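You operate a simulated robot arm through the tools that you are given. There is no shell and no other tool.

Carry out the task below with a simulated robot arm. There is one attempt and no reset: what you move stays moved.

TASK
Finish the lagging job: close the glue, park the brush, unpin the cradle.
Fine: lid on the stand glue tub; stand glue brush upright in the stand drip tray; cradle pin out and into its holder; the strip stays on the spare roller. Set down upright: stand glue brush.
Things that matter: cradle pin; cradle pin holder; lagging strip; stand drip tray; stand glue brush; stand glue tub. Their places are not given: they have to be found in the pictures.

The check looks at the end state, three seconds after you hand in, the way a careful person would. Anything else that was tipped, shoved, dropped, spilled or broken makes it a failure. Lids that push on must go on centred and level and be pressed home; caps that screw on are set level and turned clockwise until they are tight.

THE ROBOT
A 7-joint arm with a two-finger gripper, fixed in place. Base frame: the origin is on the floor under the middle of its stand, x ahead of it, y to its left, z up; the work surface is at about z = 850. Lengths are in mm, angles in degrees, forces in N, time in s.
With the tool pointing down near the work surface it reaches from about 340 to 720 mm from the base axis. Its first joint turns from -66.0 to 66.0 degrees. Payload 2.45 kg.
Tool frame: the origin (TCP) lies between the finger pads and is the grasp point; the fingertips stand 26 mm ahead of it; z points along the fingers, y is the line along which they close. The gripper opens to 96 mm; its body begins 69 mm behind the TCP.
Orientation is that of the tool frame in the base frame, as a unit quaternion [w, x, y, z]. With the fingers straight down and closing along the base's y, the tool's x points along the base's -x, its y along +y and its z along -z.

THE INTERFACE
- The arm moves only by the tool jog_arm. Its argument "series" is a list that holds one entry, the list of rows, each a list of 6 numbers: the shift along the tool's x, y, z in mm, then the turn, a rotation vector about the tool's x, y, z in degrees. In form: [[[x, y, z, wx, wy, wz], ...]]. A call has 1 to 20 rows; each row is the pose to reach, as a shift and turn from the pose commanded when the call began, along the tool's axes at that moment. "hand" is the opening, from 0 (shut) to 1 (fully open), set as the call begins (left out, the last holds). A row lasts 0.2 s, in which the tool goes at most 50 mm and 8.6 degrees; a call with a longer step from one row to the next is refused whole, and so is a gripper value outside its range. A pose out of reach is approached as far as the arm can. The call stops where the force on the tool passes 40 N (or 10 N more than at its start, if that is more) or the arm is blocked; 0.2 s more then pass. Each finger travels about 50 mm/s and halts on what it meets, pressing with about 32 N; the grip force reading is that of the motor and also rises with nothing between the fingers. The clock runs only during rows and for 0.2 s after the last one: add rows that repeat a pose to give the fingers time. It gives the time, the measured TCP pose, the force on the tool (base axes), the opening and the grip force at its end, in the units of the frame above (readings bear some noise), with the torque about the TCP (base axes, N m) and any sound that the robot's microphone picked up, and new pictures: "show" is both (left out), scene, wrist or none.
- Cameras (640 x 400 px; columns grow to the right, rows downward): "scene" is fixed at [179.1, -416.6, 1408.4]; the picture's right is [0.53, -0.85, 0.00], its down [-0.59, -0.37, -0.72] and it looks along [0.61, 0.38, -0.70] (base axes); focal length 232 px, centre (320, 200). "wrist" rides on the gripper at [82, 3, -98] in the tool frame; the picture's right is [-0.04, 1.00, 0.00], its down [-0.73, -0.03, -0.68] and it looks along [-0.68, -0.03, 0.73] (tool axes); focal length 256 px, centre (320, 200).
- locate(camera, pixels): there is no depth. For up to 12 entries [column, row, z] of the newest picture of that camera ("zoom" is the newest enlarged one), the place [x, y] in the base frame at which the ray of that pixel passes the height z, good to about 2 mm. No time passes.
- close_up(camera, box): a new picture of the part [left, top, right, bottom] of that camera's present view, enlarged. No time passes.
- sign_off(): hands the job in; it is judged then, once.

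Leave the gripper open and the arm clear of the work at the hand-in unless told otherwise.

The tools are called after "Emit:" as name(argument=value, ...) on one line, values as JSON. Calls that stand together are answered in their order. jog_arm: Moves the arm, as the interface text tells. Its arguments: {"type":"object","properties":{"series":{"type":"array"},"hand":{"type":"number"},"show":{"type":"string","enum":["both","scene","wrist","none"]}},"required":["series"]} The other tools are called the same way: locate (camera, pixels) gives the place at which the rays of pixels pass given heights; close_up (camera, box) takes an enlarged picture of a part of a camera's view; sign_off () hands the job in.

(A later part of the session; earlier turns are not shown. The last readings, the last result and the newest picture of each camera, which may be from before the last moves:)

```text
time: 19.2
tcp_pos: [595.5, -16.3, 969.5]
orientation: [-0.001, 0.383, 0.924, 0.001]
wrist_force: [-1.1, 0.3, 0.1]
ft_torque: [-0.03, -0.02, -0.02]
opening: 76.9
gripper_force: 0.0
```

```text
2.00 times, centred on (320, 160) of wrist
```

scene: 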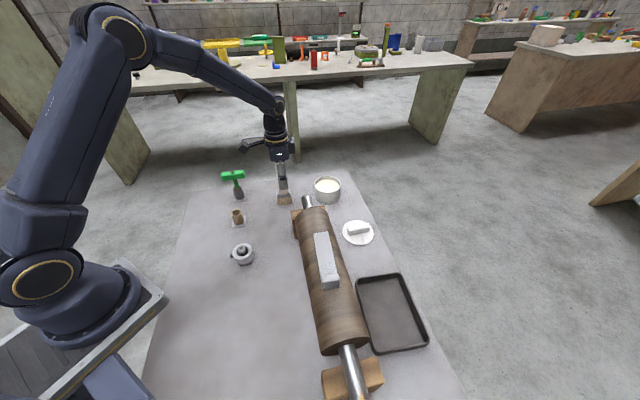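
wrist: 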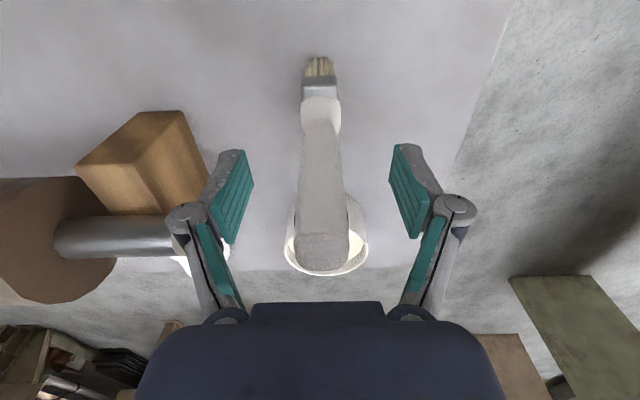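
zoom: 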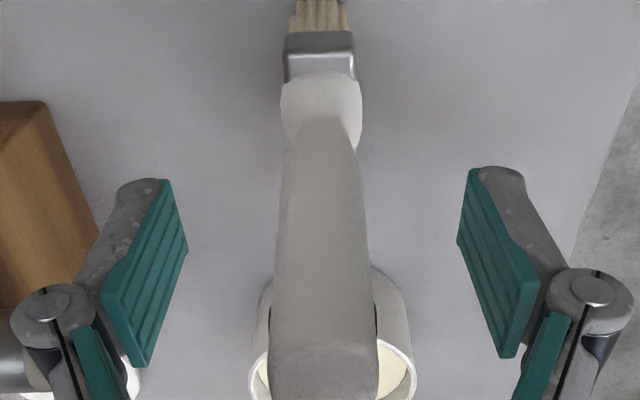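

The handle sits at column ~320 between the pads, with the fingers clear of everything. I will close on it.

Emit:
jog_arm(series=[[[0, 0, 0, 0, 0, 0], [0, 0, 0, 0, 0, 0], [0, 0, 0, 0, 0, 0], [0, 0, 0, 0, 0, 0], [0, 0, 0, 0, 0, 0]]], hand=0)

Emit:
close_up(camera="scene", box=[240, 130, 320, 220])

```text
time: 20.4
tcp_pos: [596.3, -17.3, 969.5]
orientation: [-0.001, 0.382, 0.924, -0.001]
wrist_force: [0.4, 0.3, 1.1]
ft_torque: [0.05, 0.01, -0.01]
opening: 23.1
gripper_force: 32.1
```

scene: 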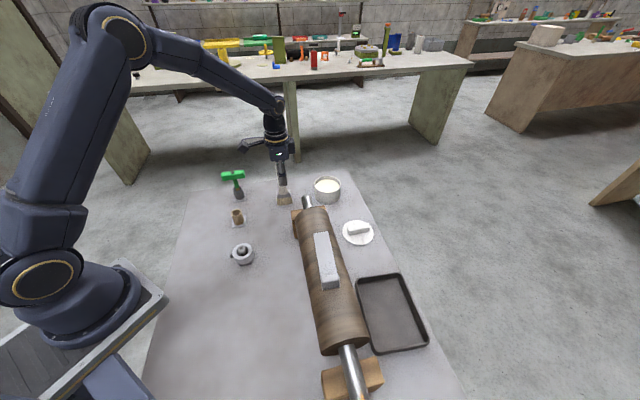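
wrist: 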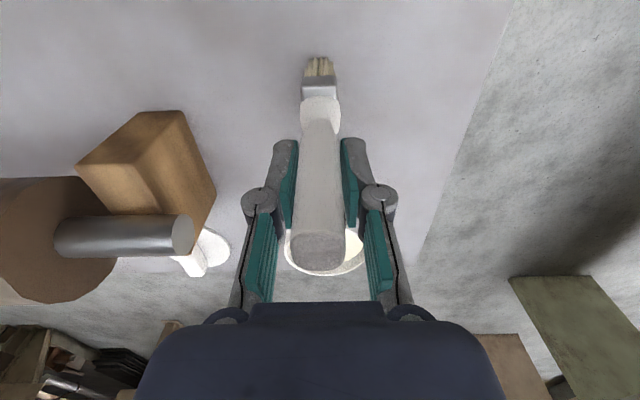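

```text
4.44 times, centred on (280, 175) of scene
```

zoom: 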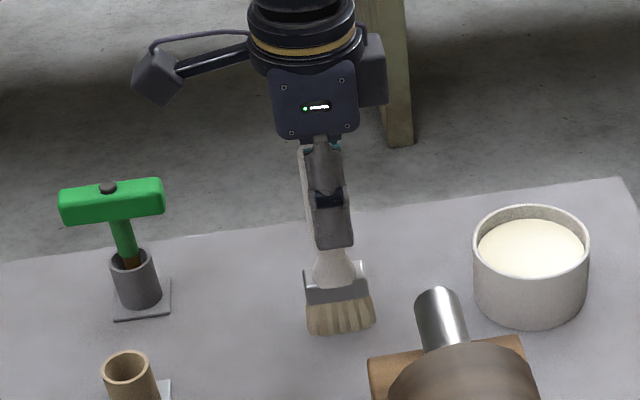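

The brush is held at 23 mm opening. Before carrying it I need the roller's height. I will triangulate the far shaft end (scene (307,197), wrist (183,235)) and the strip and roller features from both cameras.

Emit:
locate(camera="wrist", pixels=[[183, 235, 880], [183, 235, 890], [183, 235, 900], [183, 235, 910], [183, 235, 920], [183, 235, 930]])

Emit:
locate(camera="scene", pixels=[[307, 199, 880], [307, 199, 890], [307, 199, 900], [307, 199, 910], [307, 199, 920], [307, 199, 930], [345, 345, 900], [345, 345, 920], [360, 395, 900], [322, 235, 960], [330, 288, 960], [330, 288, 980]])

Emit:
close_up(camera="scene", box=[280, 180, 440, 400])

```text
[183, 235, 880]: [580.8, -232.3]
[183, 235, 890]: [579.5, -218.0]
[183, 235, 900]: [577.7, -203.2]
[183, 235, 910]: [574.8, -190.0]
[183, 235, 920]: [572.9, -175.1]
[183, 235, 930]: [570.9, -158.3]
```

```text
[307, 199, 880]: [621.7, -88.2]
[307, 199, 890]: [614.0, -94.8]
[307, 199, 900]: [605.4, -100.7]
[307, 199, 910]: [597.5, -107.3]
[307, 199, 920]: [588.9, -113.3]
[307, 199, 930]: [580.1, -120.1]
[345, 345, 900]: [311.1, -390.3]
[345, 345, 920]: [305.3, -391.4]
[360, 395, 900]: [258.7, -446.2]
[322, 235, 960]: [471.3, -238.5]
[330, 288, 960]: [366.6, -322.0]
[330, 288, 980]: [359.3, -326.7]
```

```text
1.82 times, centred on (360, 290) of scene
```

zoom: 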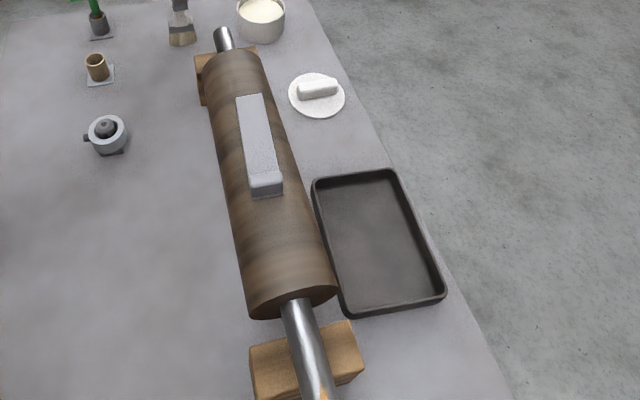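

The shaft axis is near z 945 and the roller runs along (0.7,0.7), with its top at about z 1003 plus the strip. The tray's centre is near (438,-441). I will lift the brush straight up 180 mm first, so its bristles reach about z 1030, above everything on the table.

Emit:
jog_arm(series=[[[0, 0, -10, 0, 0, 0], [0, 0, -40, 0, 0, 0], [0, 0, -75, 0, 0, 0], [0, 0, -110, 0, 0, 0], [0, 0, -145, 0, 0, 0], [0, 0, -180, 0, 0, 0], [0, 0, -180, 0, 0, 0]]], hand=0)

```text
time: 22.0
tcp_pos: [594.1, -16.2, 1150.9]
orientation: [-0.001, 0.383, 0.924, 0.001]
wrist_force: [0.4, 0.5, -0.5]
ft_torque: [0.01, 0.03, -0.01]
opening: 22.9
gripper_force: 32.2
```

scene: 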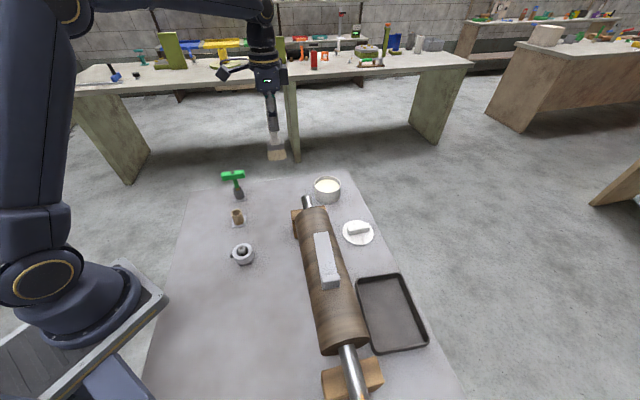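
wrist: 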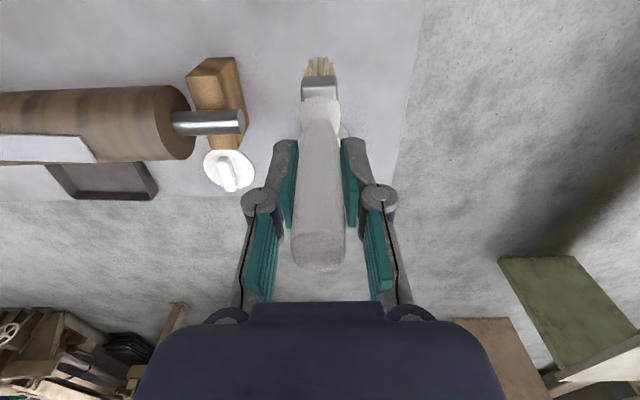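

The brush hangs level and clear. I will carry it around the roller's far end, then along the far side of the roller to above the tray.

Emit:
jog_arm(series=[[[-26, -20, 0, 0, 0, 0], [-52, -40, 0, 0, 0, 0], [-78, -60, 0, 0, 0, 0], [-104, -80, 0, 0, 0, 0], [-130, -100, 0, 0, 0, 0], [-138, -140, 0, 0, 0, 0], [-146, -180, 0, 0, 0, 0], [-154, -220, 0, 0, 0, 0], [-162, -260, 0, 0, 0, 0], [-170, -300, 0, 0, 0, 0], [-178, -340, 0, 0, 0, 0], [-185, -380, 0, 0, 0, 0], [-190, -411, 0, 0, 0, 0], [-190, -411, 0, 0, 0, 0]]], hand=0)

```text
time: 25.0
tcp_pos: [439.0, -439.2, 1149.9]
orientation: [0.0, 0.383, 0.924, 0.0]
wrist_force: [0.8, -0.5, -1.3]
ft_torque: [0.01, -0.02, -0.01]
opening: 23.0
gripper_force: 32.2
```

scene: 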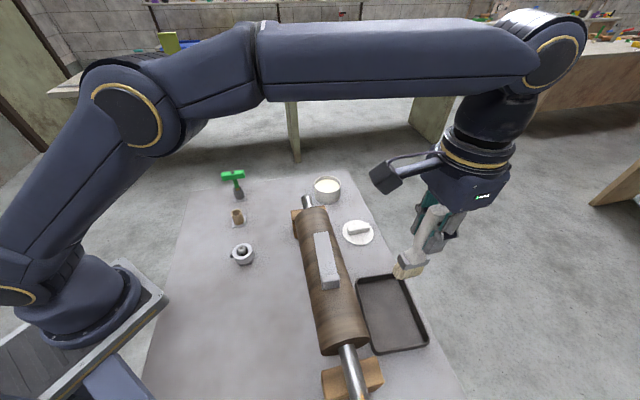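
wrist: 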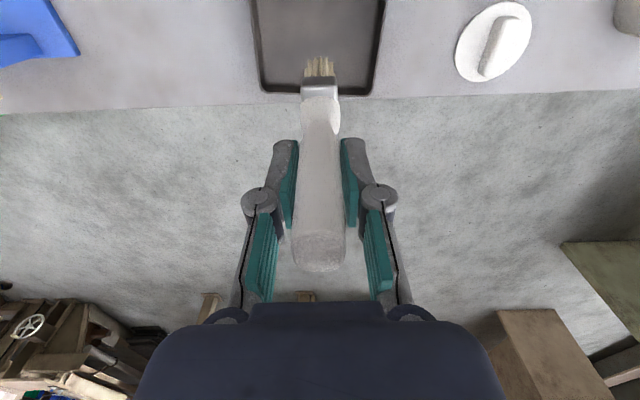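

I am above the tray area. A blue object lies at wrist (35,45), off to the side and outside my path. I will locate the tray's corners and edges from this view and check the brush in an enlarged view.

Emit:
locate(camera="wrist", pixels=[[262, 92, 868], [371, 94, 868], [252, 2, 868], [386, 2, 868], [265, 86, 853], [365, 87, 853], [35, 45, 850], [320, 75, 1030]])

Emit:
locate(camera="scene", pixels=[[357, 280, 868], [400, 274, 868], [429, 340, 868], [375, 354, 868]])

Emit:
close_up(camera="scene", box=[340, 180, 480, 370])

```text
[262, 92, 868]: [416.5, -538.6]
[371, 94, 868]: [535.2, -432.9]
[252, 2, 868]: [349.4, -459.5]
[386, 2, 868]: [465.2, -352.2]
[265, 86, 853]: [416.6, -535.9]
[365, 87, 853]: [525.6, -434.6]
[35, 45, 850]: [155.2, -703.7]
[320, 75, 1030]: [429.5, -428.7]
```

```text
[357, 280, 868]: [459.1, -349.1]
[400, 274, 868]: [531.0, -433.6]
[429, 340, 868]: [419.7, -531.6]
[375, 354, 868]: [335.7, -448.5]
```

```text
2.11 times, centred on (410, 275) of scene
```

zoom: 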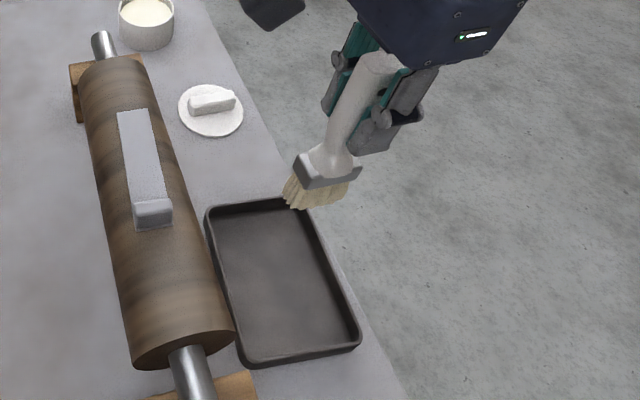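

The tray's centre is at about (437,-442), and the brush hangs within 3 mm of it. Its half-width is about 26 mm in a tray about 100 × 145 mm inside. I will lower quickly to 15 mm above the expected floor, then check.

Emit:
jog_arm(series=[[[0, -2, 35, 0, 0, 0], [0, -2, 70, 0, 0, 0], [0, -2, 105, 0, 0, 0], [0, -2, 135, 0, 0, 0], [0, -2, 155, 0, 0, 0], [0, -2, 162, 0, 0, 0], [0, -2, 162, 0, 0, 0]]], hand=0)

Emit:
close_up(camera="scene", box=[320, 200, 470, 370])

```text
time: 26.6
tcp_pos: [438.4, -441.6, 986.6]
orientation: [0.0, 0.383, 0.924, 0.001]
wrist_force: [-0.4, -0.4, -1.2]
ft_torque: [0.01, 0.01, -0.01]
opening: 23.0
gripper_force: 32.3
```

scene: 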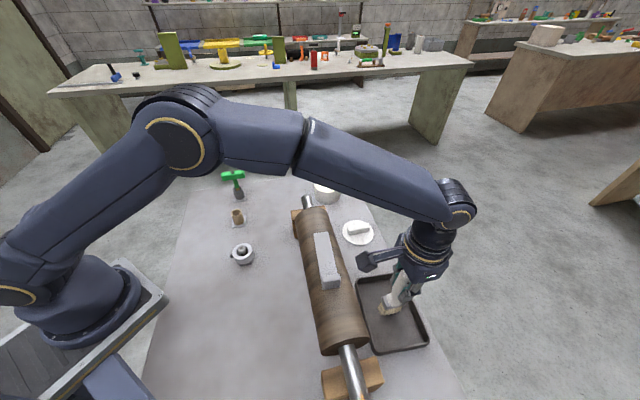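
wrist: 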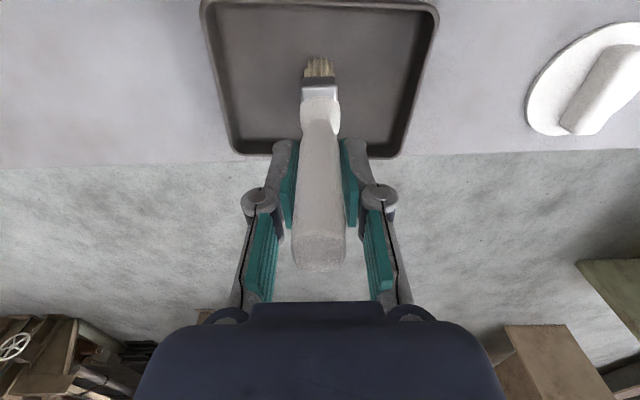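

```text
2.35 times, centred on (395, 285) of scene
```

zoom: 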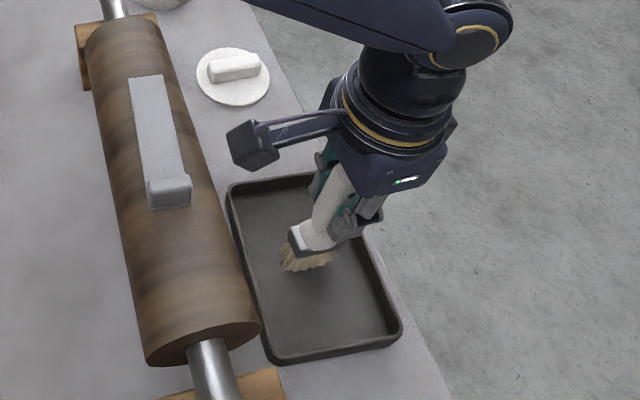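

The bristles hang over the tray's middle at about z 868. I will ease down 12 mm.

Emit:
jog_arm(series=[[[0, 0, 4, 0, 0, 0], [0, 0, 8, 0, 0, 0], [0, 0, 10, 0, 0, 0], [0, 0, 12, 0, 0, 0]]], hand=0, show="none")

```text
time: 27.6
tcp_pos: [437.4, -443.0, 975.8]
orientation: [0.0, 0.383, 0.924, 0.0]
wrist_force: [0.4, -0.1, -0.7]
ft_torque: [0.01, -0.02, -0.02]
opening: 22.7
gripper_force: 31.9
```

No contact yet at z ≈ 976. I will go down in 1 mm steps.

Emit:
jog_arm(series=[[[0, 0, 1, 0, 0, 0], [0, 0, 2, 0, 0, 0], [0, 0, 2, 0, 0, 0]]], hand=0, show="none")

```text
time: 28.4
tcp_pos: [437.1, -443.1, 974.4]
orientation: [0.0, 0.383, 0.924, -0.001]
wrist_force: [0.5, -0.3, 0.9]
ft_torque: [0.04, -0.05, 0.01]
opening: 22.9
gripper_force: 32.2
```

The vertical force has moved from -0.7 to +0.9 N, so the bristles are just touching. I will go 0.8 mm further to confirm.

Emit:
jog_arm(series=[[[0, 0, 0.8, 0, 0, 0], [0, 0, 0.8, 0, 0, 0]]], hand=0)

Emit:
close_up(camera="scene", box=[350, 250, 430, 350])

```text
time: 29.0
tcp_pos: [438.7, -442.6, 973.8]
orientation: [0.001, 0.383, 0.924, 0.0]
wrist_force: [-1.5, 2.2, 10.0]
ft_torque: [0.22, 0.3, -0.02]
opening: 22.9
gripper_force: 32.2
```

scene: 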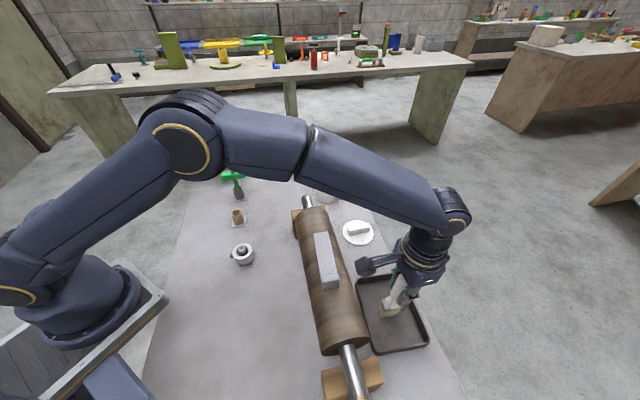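
wrist: 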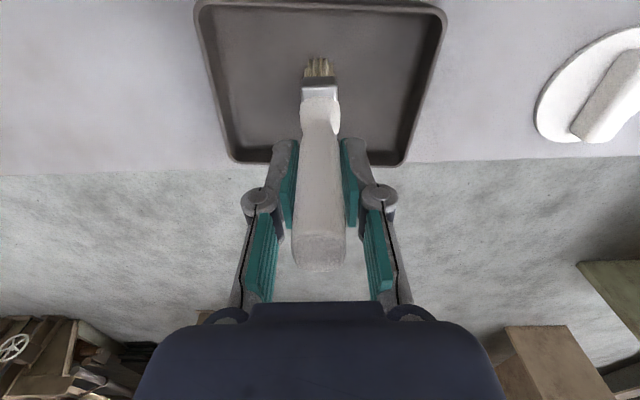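

```text
4.00 times, centred on (390, 300) of scene
```

zoom: 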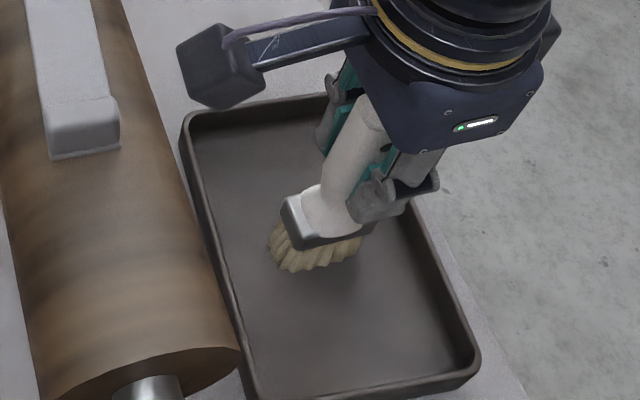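

Firm contact at 10 N, so the brush stands on the tray floor. I will back off 0.8 mm to unload it and then open the fingers.

Emit:
jog_arm(series=[[[0, 0, -0.8, 0, 0, 0], [0, 0, -0.8, 0, 0, 0]]], hand=0, show="none")

Emit:
jog_arm(series=[[[0, 0, 0, 0, 0, 0], [0, 0, 0, 0, 0, 0], [0, 0, 0, 0, 0, 0], [0, 0, 0, 0, 0, 0], [0, 0, 0, 0, 0, 0]]], hand=0.8)

Emit:
close_up(camera="scene", box=[350, 250, 430, 350])

```text
time: 29.6
tcp_pos: [438.7, -442.6, 973.7]
orientation: [0.001, 0.383, 0.924, 0.0]
wrist_force: [0.3, -1.4, 4.5]
ft_torque: [-0.2, -0.03, 0.02]
opening: 23.0
gripper_force: 31.7
```

```text
time: 30.8
tcp_pos: [437.9, -443.0, 974.0]
orientation: [0.0, 0.383, 0.924, 0.0]
wrist_force: [-0.4, -0.5, 0.0]
ft_torque: [0.01, 0.01, -0.01]
opening: 76.9
gripper_force: 0.1
```

scene: 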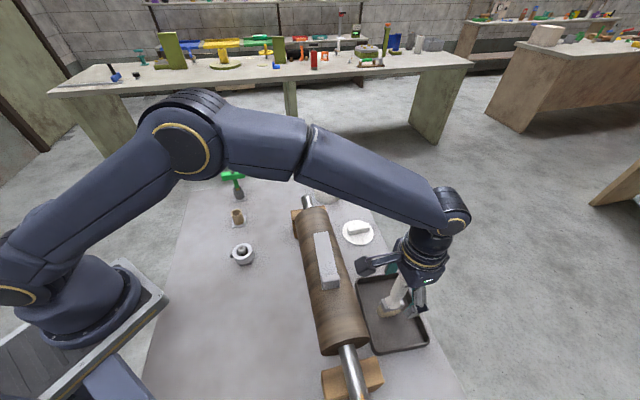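
wrist: 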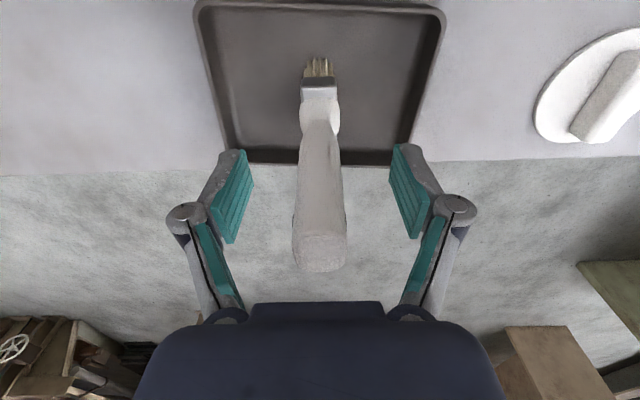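

```text
4.00 times, centred on (390, 300) of scene
```

zoom: 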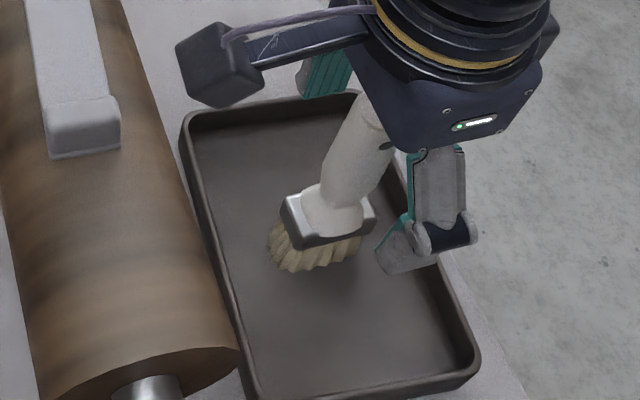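

The brush stands on its own in the tray. I will rise straight up clear of its handle, then move along the tool's y towards the lid at about (600,-287) for a view of its handle.

Emit:
jog_arm(series=[[[0, 0, -15, 0, 0, 0], [0, 0, -45, 0, 0, 0], [0, 0, -85, 0, 0, 0], [0, 0, -120, 0, 0, 0], [0, 30, -130, 0, 0, 0], [0, 70, -130, 0, 0, 0], [0, 110, -130, 0, 0, 0], [0, 150, -130, 0, 0, 0], [0, 190, -130, 0, 0, 0], [0, 225, -130, 0, 0, 0], [0, 225, -130, 0, 0, 0]]], hand=0.8)

Emit:
close_up(camera="scene", box=[350, 250, 430, 350])

Emit:
close_up(camera="wrist", box=[240, 20, 400, 180])

```text
time: 33.2
tcp_pos: [597.5, -284.1, 1104.1]
orientation: [0.0, 0.382, 0.924, 0.0]
wrist_force: [1.1, 1.0, 0.4]
ft_torque: [0.02, 0.02, -0.02]
opening: 76.7
gripper_force: 0.1
```

scene: 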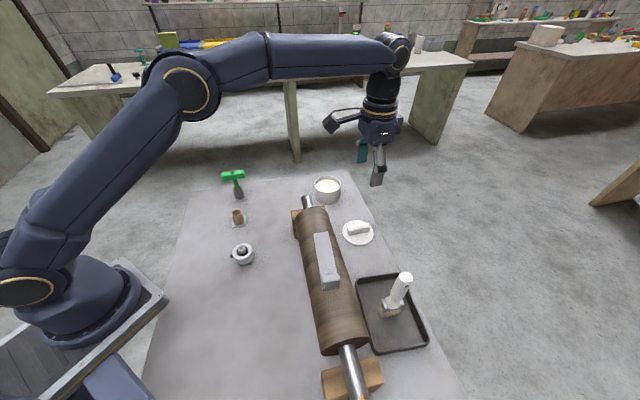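
wrist: 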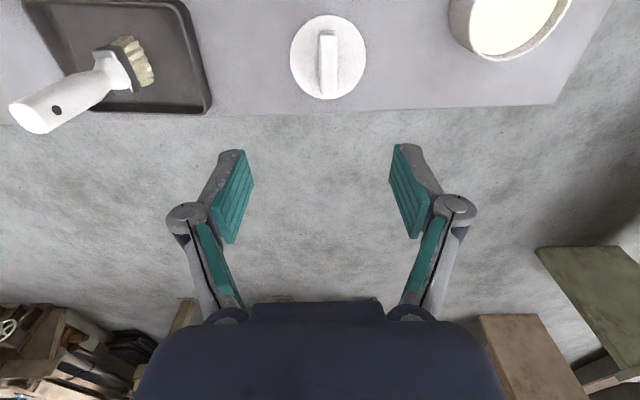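

```text
4.00 times, centred on (390, 300) of scene
```

zoom: 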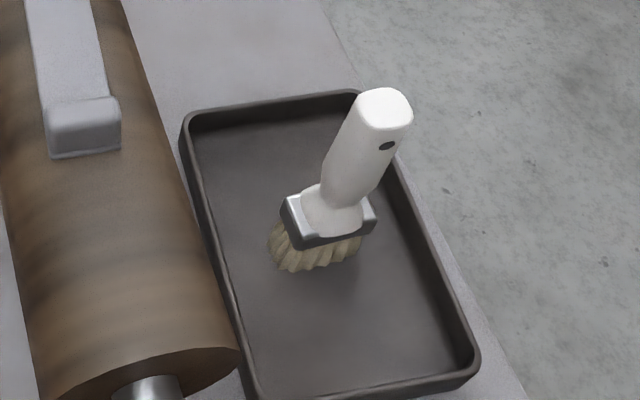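

```text
2.50 times, centred on (320, 100) of wrist
```

zoom: 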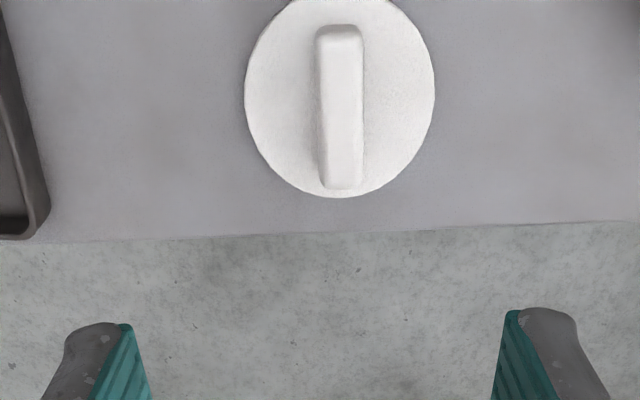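

The brush is upright in the tray. The lid's bar handle lies along the tool's x, so the present yaw suits it. I will enlarge the lid and the tub in the scene view and locate both.

Emit:
close_up(camera="scene", box=[305, 165, 385, 255])

Emit:
locate(camera="wrist", pixels=[[328, 57, 855], [328, 57, 860], [328, 60, 875], [327.4, 32, 875], [328.8, 95, 875], [319, 60, 875], [337, 60, 875], [291, 57, 856], [366, 57, 856], [328, 15, 856], [328, 99, 856]])

```text
4.44 times, centred on (345, 210) of scene
```

zoom: 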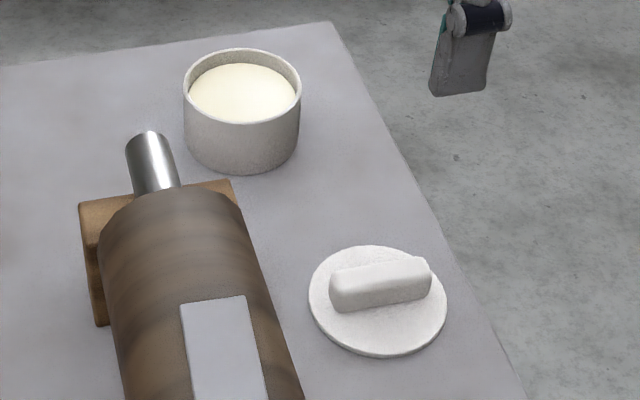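

```text
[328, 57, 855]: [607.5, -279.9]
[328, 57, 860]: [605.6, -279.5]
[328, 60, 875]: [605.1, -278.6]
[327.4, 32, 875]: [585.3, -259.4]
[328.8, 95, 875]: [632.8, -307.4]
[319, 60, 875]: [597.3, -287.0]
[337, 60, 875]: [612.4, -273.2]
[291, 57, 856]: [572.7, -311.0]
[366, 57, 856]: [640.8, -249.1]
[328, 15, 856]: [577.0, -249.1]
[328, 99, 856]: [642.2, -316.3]
```

The lid is about 92 mm across, centred near (608,-281), and the tub's outer diameter is about 90 mm. I will triangulate the lid handle's top and the disc centre from both cameras.

Emit:
locate(camera="wrist", pixels=[[328.4, 62, 870], [328.4, 62, 880], [328.4, 62, 890], [328.4, 62, 900], [510, 15, 900], [510, 15, 910]])

Emit:
locate(camera="scene", pixels=[[358.5, 225.8, 870], [358.5, 225.8, 880], [358.5, 225.8, 890], [358.5, 225.8, 900], [358.1, 232.5, 850], [358.1, 232.5, 855], [358.1, 232.5, 860], [327.4, 184.1, 890], [327.4, 184.1, 900], [327.4, 184.1, 910], [327.4, 184.1, 920]])

```text
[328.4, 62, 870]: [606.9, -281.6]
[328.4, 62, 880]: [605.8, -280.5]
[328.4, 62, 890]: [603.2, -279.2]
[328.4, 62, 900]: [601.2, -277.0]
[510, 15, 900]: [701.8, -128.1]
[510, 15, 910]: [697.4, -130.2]
```

```text
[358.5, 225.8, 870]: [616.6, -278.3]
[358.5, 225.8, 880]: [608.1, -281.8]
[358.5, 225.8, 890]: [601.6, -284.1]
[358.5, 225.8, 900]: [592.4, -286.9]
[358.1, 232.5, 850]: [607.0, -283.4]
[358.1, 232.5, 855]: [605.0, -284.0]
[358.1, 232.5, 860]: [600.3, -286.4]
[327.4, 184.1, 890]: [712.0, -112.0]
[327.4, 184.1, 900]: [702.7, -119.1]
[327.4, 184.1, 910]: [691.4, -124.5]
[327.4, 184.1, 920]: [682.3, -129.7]
```

The handle top is at about (606,-281,882). Before lifting the lid I want the tub's centre more exactly, so I will move the empty gripper to near the tub and view it from closer.

Emit:
jog_arm(series=[[[16, 37, 0, 0, 0, 0], [32, 74, 5, 0, 0, 0], [48, 110, 10, 0, 0, 0], [64, 147, 20, 0, 0, 0], [79, 184, 30, 0, 0, 0], [79, 184, 30, 0, 0, 0]]], hand=0.8)

Emit:
close_up(camera="wrist", box=[240, 20, 400, 180])

```text
time: 34.6
tcp_pos: [671.1, -96.0, 1073.4]
orientation: [0.0, 0.382, 0.924, 0.001]
wrist_force: [-0.3, -0.1, -0.2]
ft_torque: [0.0, -0.03, -0.02]
opening: 76.9
gripper_force: 0.0
```

scene: 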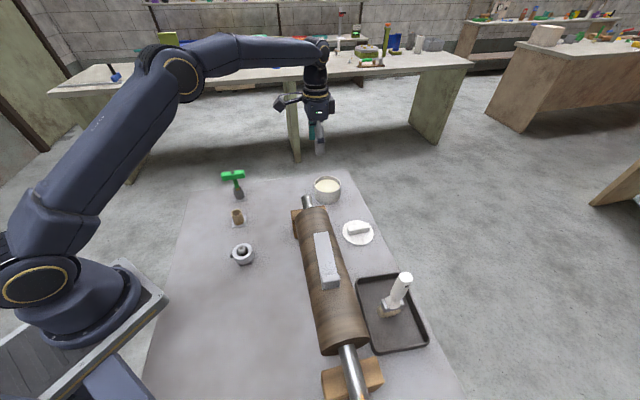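
wrist: 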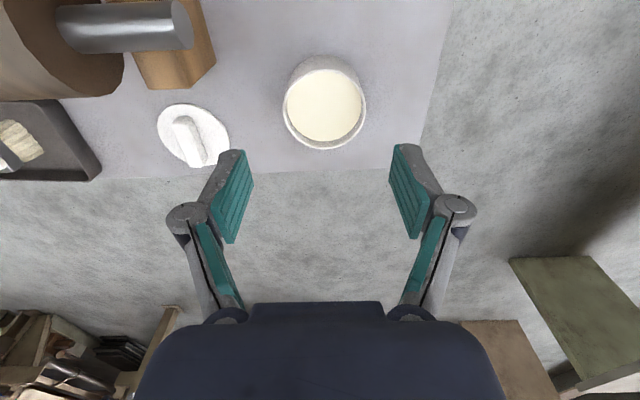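

```text
2.50 times, centred on (320, 100) of wrist
```

zoom: 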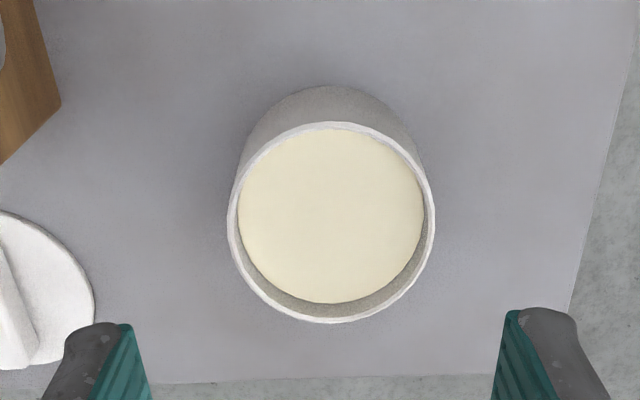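

The rim ellipse spans zoom columns 227–435 and rows 121–323, so its centre is (331,222). I will locate it at several heights, with rim edge points to size it.

Emit:
locate(camera="zoom", pixels=[[331, 222, 895], [331, 222, 900], [331, 222, 905], [331, 222, 910], [331, 222, 915], [227, 222, 905], [435, 222, 905], [331, 121, 905], [331, 323, 905], [331, 219, 900], [333, 115, 850]])

Emit:
close_up(camera="scene", box=[305, 170, 350, 210])

```text
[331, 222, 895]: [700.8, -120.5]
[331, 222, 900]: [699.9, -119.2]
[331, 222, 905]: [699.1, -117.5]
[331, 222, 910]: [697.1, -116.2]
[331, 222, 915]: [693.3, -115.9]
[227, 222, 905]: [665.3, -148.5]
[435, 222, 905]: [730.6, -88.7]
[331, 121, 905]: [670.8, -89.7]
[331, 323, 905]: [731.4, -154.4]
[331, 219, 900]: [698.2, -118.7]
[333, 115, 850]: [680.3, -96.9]
```

```text
10.00 times, centred on (328, 190) of scene
```

zoom: 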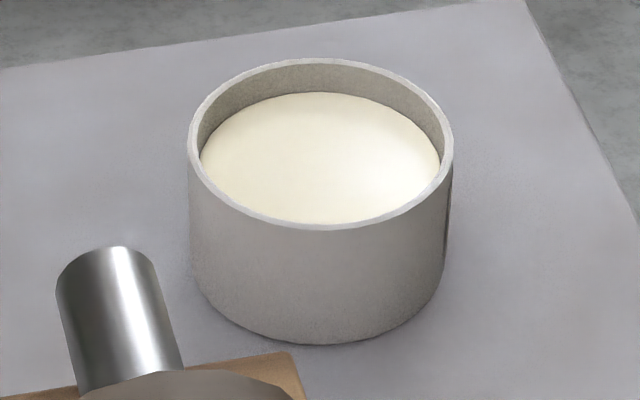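

The scene zoom shows the rim spanning columns 187–453 and rows 57–230, so its centre is (320,143.5). I will compare that with the wrist result.

Emit:
locate(camera="zoom", pixels=[[320, 143.5, 895], [320, 143.5, 900], [320, 143.5, 905], [320, 143.5, 910], [320, 143.5, 915], [187, 143.5, 903], [453, 143.5, 903], [320, 57, 903], [320, 230, 903], [320, 345, 850]])

Emit:
close_up(camera="wrist", box=[270, 50, 380, 160])

```text
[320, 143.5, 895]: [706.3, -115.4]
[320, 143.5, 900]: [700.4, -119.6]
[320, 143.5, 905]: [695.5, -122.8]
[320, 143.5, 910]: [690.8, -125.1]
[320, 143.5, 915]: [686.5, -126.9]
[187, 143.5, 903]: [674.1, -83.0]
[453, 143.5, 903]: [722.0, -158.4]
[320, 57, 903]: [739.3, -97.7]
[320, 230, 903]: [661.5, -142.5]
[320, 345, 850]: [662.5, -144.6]
```

```text
3.64 times, centred on (325, 105) of wrist
```

zoom: 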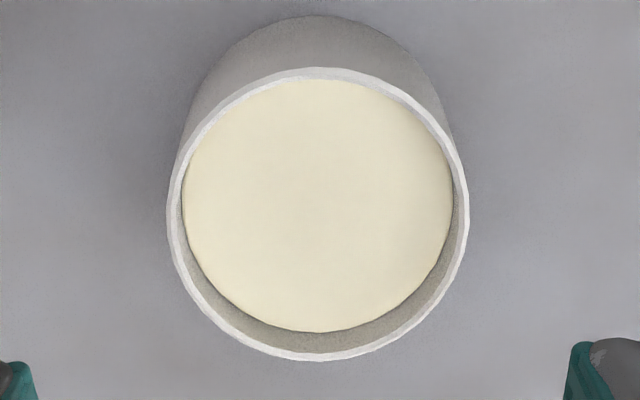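

Both cameras agree on the rim: centre about (700.5,-121), z ≈ 903, outer diameter about 89 mm. I will hold still for one reading to average the pose noise, since centring matters here.

Emit:
jog_arm(series=[[[0, 0, 0, 0, 0, 0]]], hand=0.8, show="none")

Emit:
jog_arm(series=[[[0, 0, 0, 0, 0, 0]]], hand=0.8, show="none")

Emit:
jog_arm(series=[[[0, 0, 0, 0, 0, 0]]], hand=0.8, show="wrist")

Emit:
locate(camera="wrist", pixels=[[324.4, 68.4, 903], [324.4, 149.2, 903], [324.4, 68.4, 903], [324.4, 149.2, 903], [282.8, 108.8, 903], [366, 108.8, 903]])

```text
time: 35.0
tcp_pos: [671.1, -95.6, 1073.9]
orientation: [0.0, 0.383, 0.924, 0.0]
wrist_force: [-0.5, 0.3, -0.7]
ft_torque: [-0.04, 0.0, 0.0]
opening: 77.0
gripper_force: 0.1
```

```text
time: 35.4
tcp_pos: [670.3, -97.2, 1073.7]
orientation: [0.0, 0.382, 0.924, 0.0]
wrist_force: [0.3, 0.1, 0.4]
ft_torque: [-0.02, 0.0, 0.0]
opening: 76.8
gripper_force: 0.1
```

```text
time: 35.8
tcp_pos: [670.2, -96.6, 1075.5]
orientation: [0.0, 0.383, 0.924, 0.001]
wrist_force: [0.3, 0.4, -0.2]
ft_torque: [0.01, 0.0, 0.03]
opening: 76.9
gripper_force: 0.0
```

wrist: 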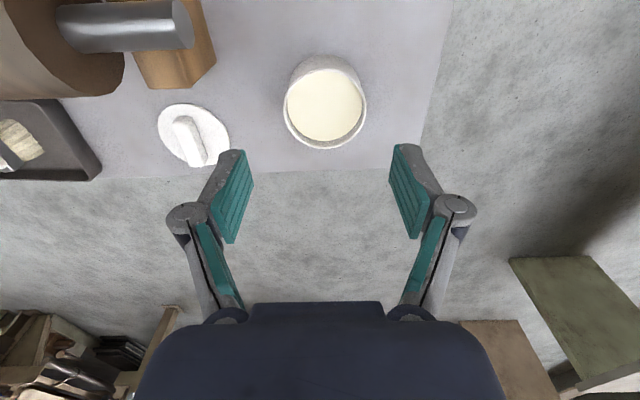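

```text
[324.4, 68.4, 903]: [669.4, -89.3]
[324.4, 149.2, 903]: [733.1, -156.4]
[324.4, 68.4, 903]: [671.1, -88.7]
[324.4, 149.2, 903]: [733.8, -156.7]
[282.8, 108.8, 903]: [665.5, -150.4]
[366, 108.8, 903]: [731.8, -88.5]
```

The averaged pose is about (670.6,-96.4), and the tub centre stays near (701,-121.5). I will now take the same relative viewpoint over the lid, so that camera errors cancel.

Emit:
jog_arm(series=[[[-10, -37, 0, 0, 0, 0], [-20, -74, 0, 0, 0, 0], [-30, -111, 0, 0, 0, 0], [-40, -148, 10, 0, 0, 0], [-48, -179, 28, 0, 0, 0], [-48, -179, 46, 0, 0, 0], [-48, -179, 46, 0, 0, 0]]], hand=0.8)

Emit:
close_up(camera="wrist", box=[240, 20, 400, 180])

```text
time: 37.4
tcp_pos: [577.1, -259.0, 1030.4]
orientation: [0.0, 0.382, 0.924, -0.001]
wrist_force: [-0.6, 0.8, 0.6]
ft_torque: [-0.03, -0.02, 0.06]
opening: 77.0
gripper_force: 0.1
```

scene: 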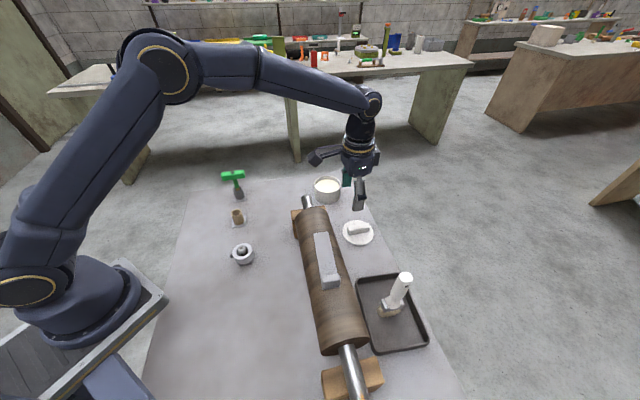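
wrist: 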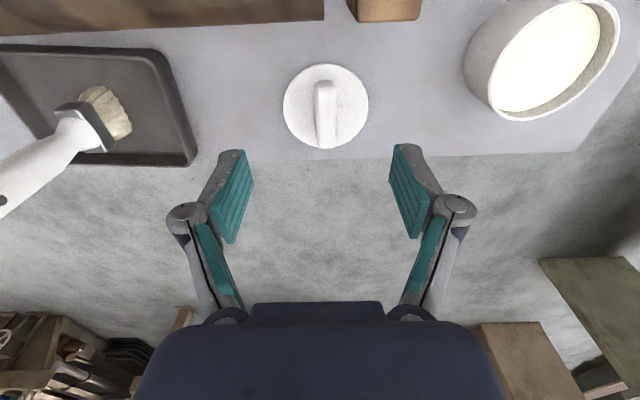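

```text
2.50 times, centred on (320, 100) of wrist
```

zoom: 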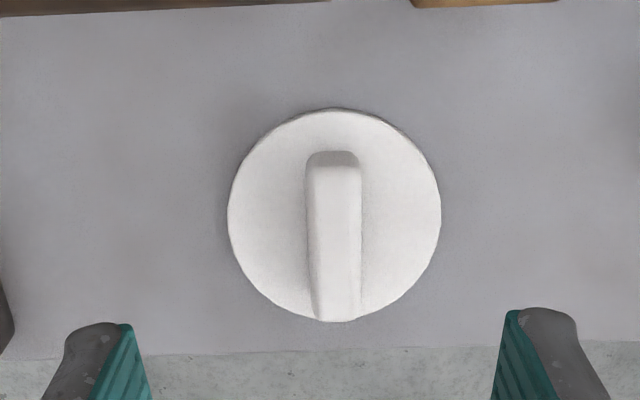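

The lid's centre is at zoom (334,215) with its handle centred on it. One concern: with this yaw the wrist camera housing would come close to the roller when I go down to the lid. I will enlarge the roller's far end to measure the clearance.

Emit:
close_up(camera="scene", box=[280, 185, 350, 250])

Emit:
close_up(camera="wrist", box=[200, 0, 440, 150])

```text
6.15 times, centred on (315, 218) of scene
```

zoom: 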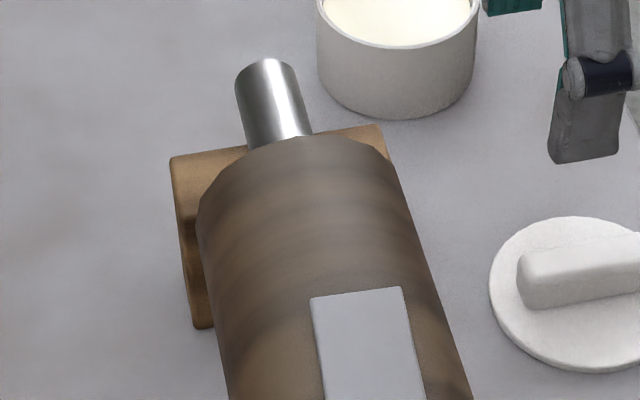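

```text
2.67 times, centred on (320, 75) of wrist
```

zoom: 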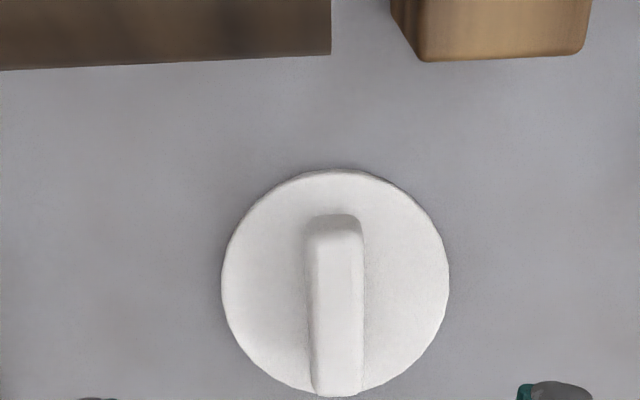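

The wrist view gives a roller radius of about 43 mm with its end near the lid's level along the axis. Going straight down leaves the camera housing only about 7 mm from the roller. I will grip the handle 6 mm outward of centre, which roughly doubles that gap. First I will shift over and stop with the tips just above the handle to check.

Emit:
jog_arm(series=[[[-21, 2.5, 0, 0, 0, 0], [-42.1, 5, 0, 0, 0, 0], [-42.1, 5, 35, 0, 0, 0], [-42.1, 5, 70, 0, 0, 0], [-42.1, 5, 95, 0, 0, 0], [-42.1, 5, 95, 0, 0, 0]]], hand=0.8)

Emit:
close_up(camera="scene", box=[290, 160, 400, 270])

Emit:
close_up(camera="wrist", box=[200, 30, 440, 230])

```text
time: 38.8
tcp_pos: [612.0, -284.4, 934.1]
orientation: [0.0, 0.383, 0.924, -0.001]
wrist_force: [-0.1, -0.4, 0.6]
ft_torque: [0.0, -0.01, 0.0]
opening: 76.8
gripper_force: 0.1
```

scene: 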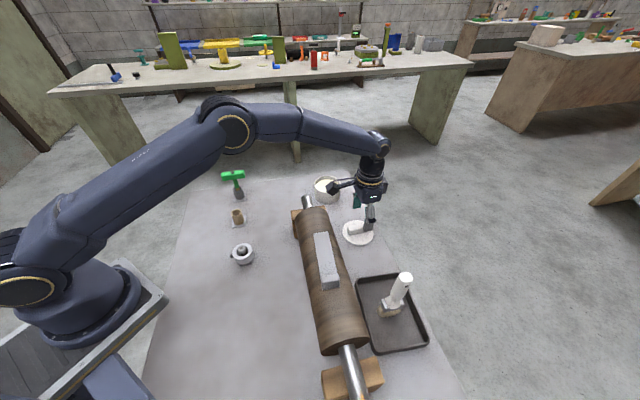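
wrist: 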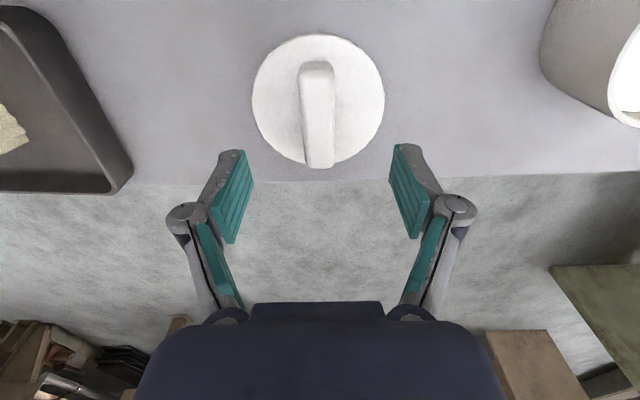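

```text
3.64 times, centred on (345, 215) of scene
```

zoom: 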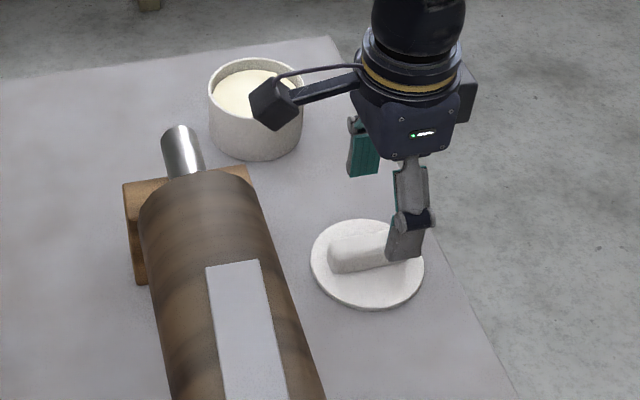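

```text
2.00 times, centred on (320, 130) of wrist
```

zoom: 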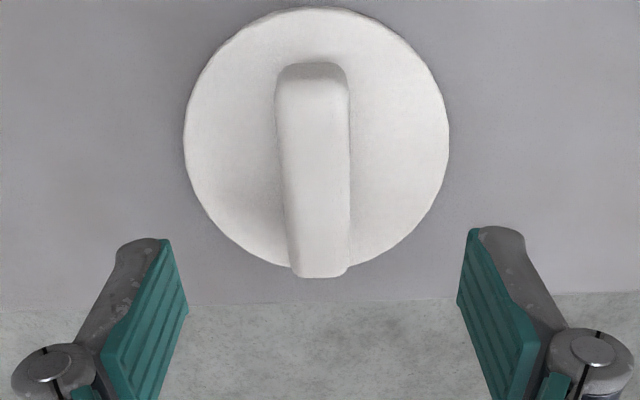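

The lid disc's centre is about 5 mm inward of the TCP and 1 mm to the left. The camera housing looks clear of the roller. I will correct -1.1 mm in y and descend to z ≈ 889 in short steps, so the tips end just above the disc.

Emit:
jog_arm(series=[[[0, -1.1, 12, 0, 0, 0], [0, -1.1, 24, 0, 0, 0], [0, -1.1, 34, 0, 0, 0], [0, -1.1, 40, 0, 0, 0], [0, -1.1, 44, 0, 0, 0], [0, -1.1, 44, 0, 0, 0]]], hand=0.8)

Emit:
close_up(camera="scene", box=[290, 160, 400, 270])

Emit:
close_up(camera="wrist", box=[200, 30, 440, 230])

```text
time: 40.2
tcp_pos: [610.4, -287.1, 889.7]
orientation: [0.0, 0.382, 0.924, 0.0]
wrist_force: [-1.1, 0.0, -0.1]
ft_torque: [0.01, -0.02, -0.05]
opening: 76.9
gripper_force: 0.1
```

scene: 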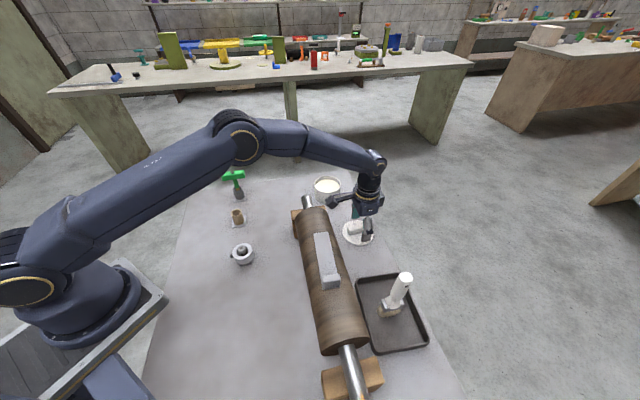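
wrist: 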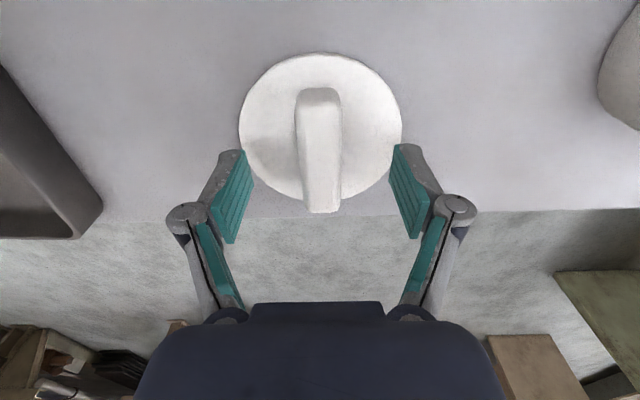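

```text
3.64 times, centred on (345, 215) of scene
```

zoom: 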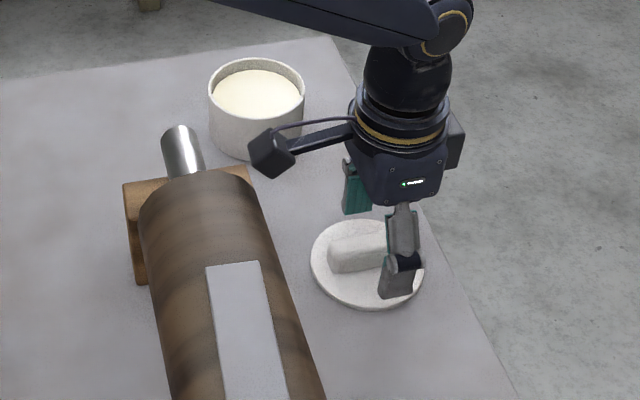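

```text
2.00 times, centred on (320, 130) of wrist
```

zoom: 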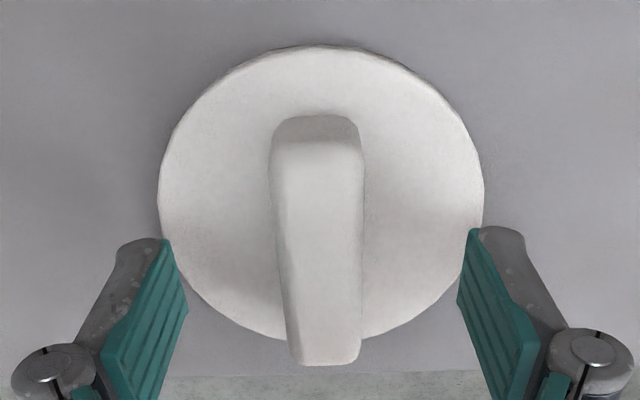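

The handle is centred between the pads, and the camera housing clears the roller. I will close on the handle.

Emit:
jog_arm(series=[[[0, 0, 0, 0, 0, 0], [0, 0, 0, 0, 0, 0], [0, 0, 0, 0, 0, 0], [0, 0, 0, 0, 0, 0], [0, 0, 0, 0, 0, 0]]], hand=0)

Emit:
close_up(camera="wrist", box=[200, 30, 440, 230])

```text
time: 41.4
tcp_pos: [610.6, -285.9, 890.1]
orientation: [0.0, 0.383, 0.924, -0.001]
wrist_force: [-0.2, 0.2, -0.6]
ft_torque: [0.01, 0.0, -0.02]
opening: 20.7
gripper_force: 32.4
```

scene: 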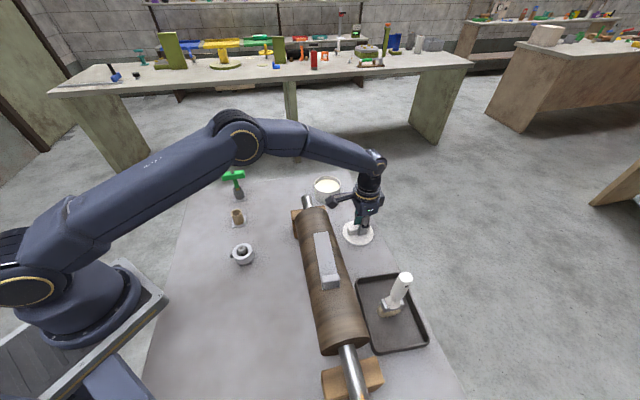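
wrist: 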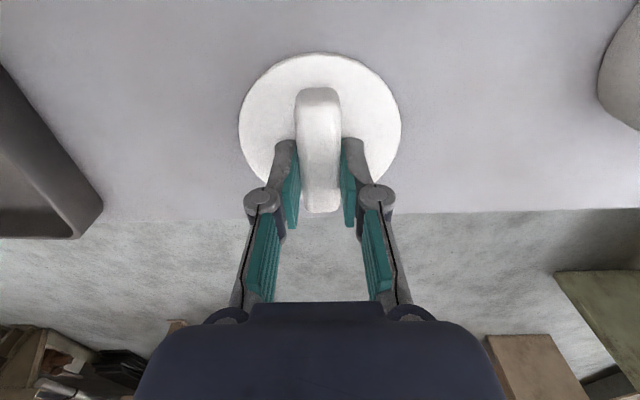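

```text
2.00 times, centred on (320, 130) of wrist
```

zoom: 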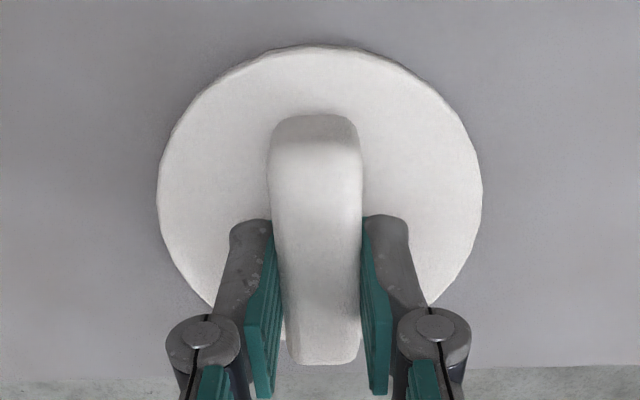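

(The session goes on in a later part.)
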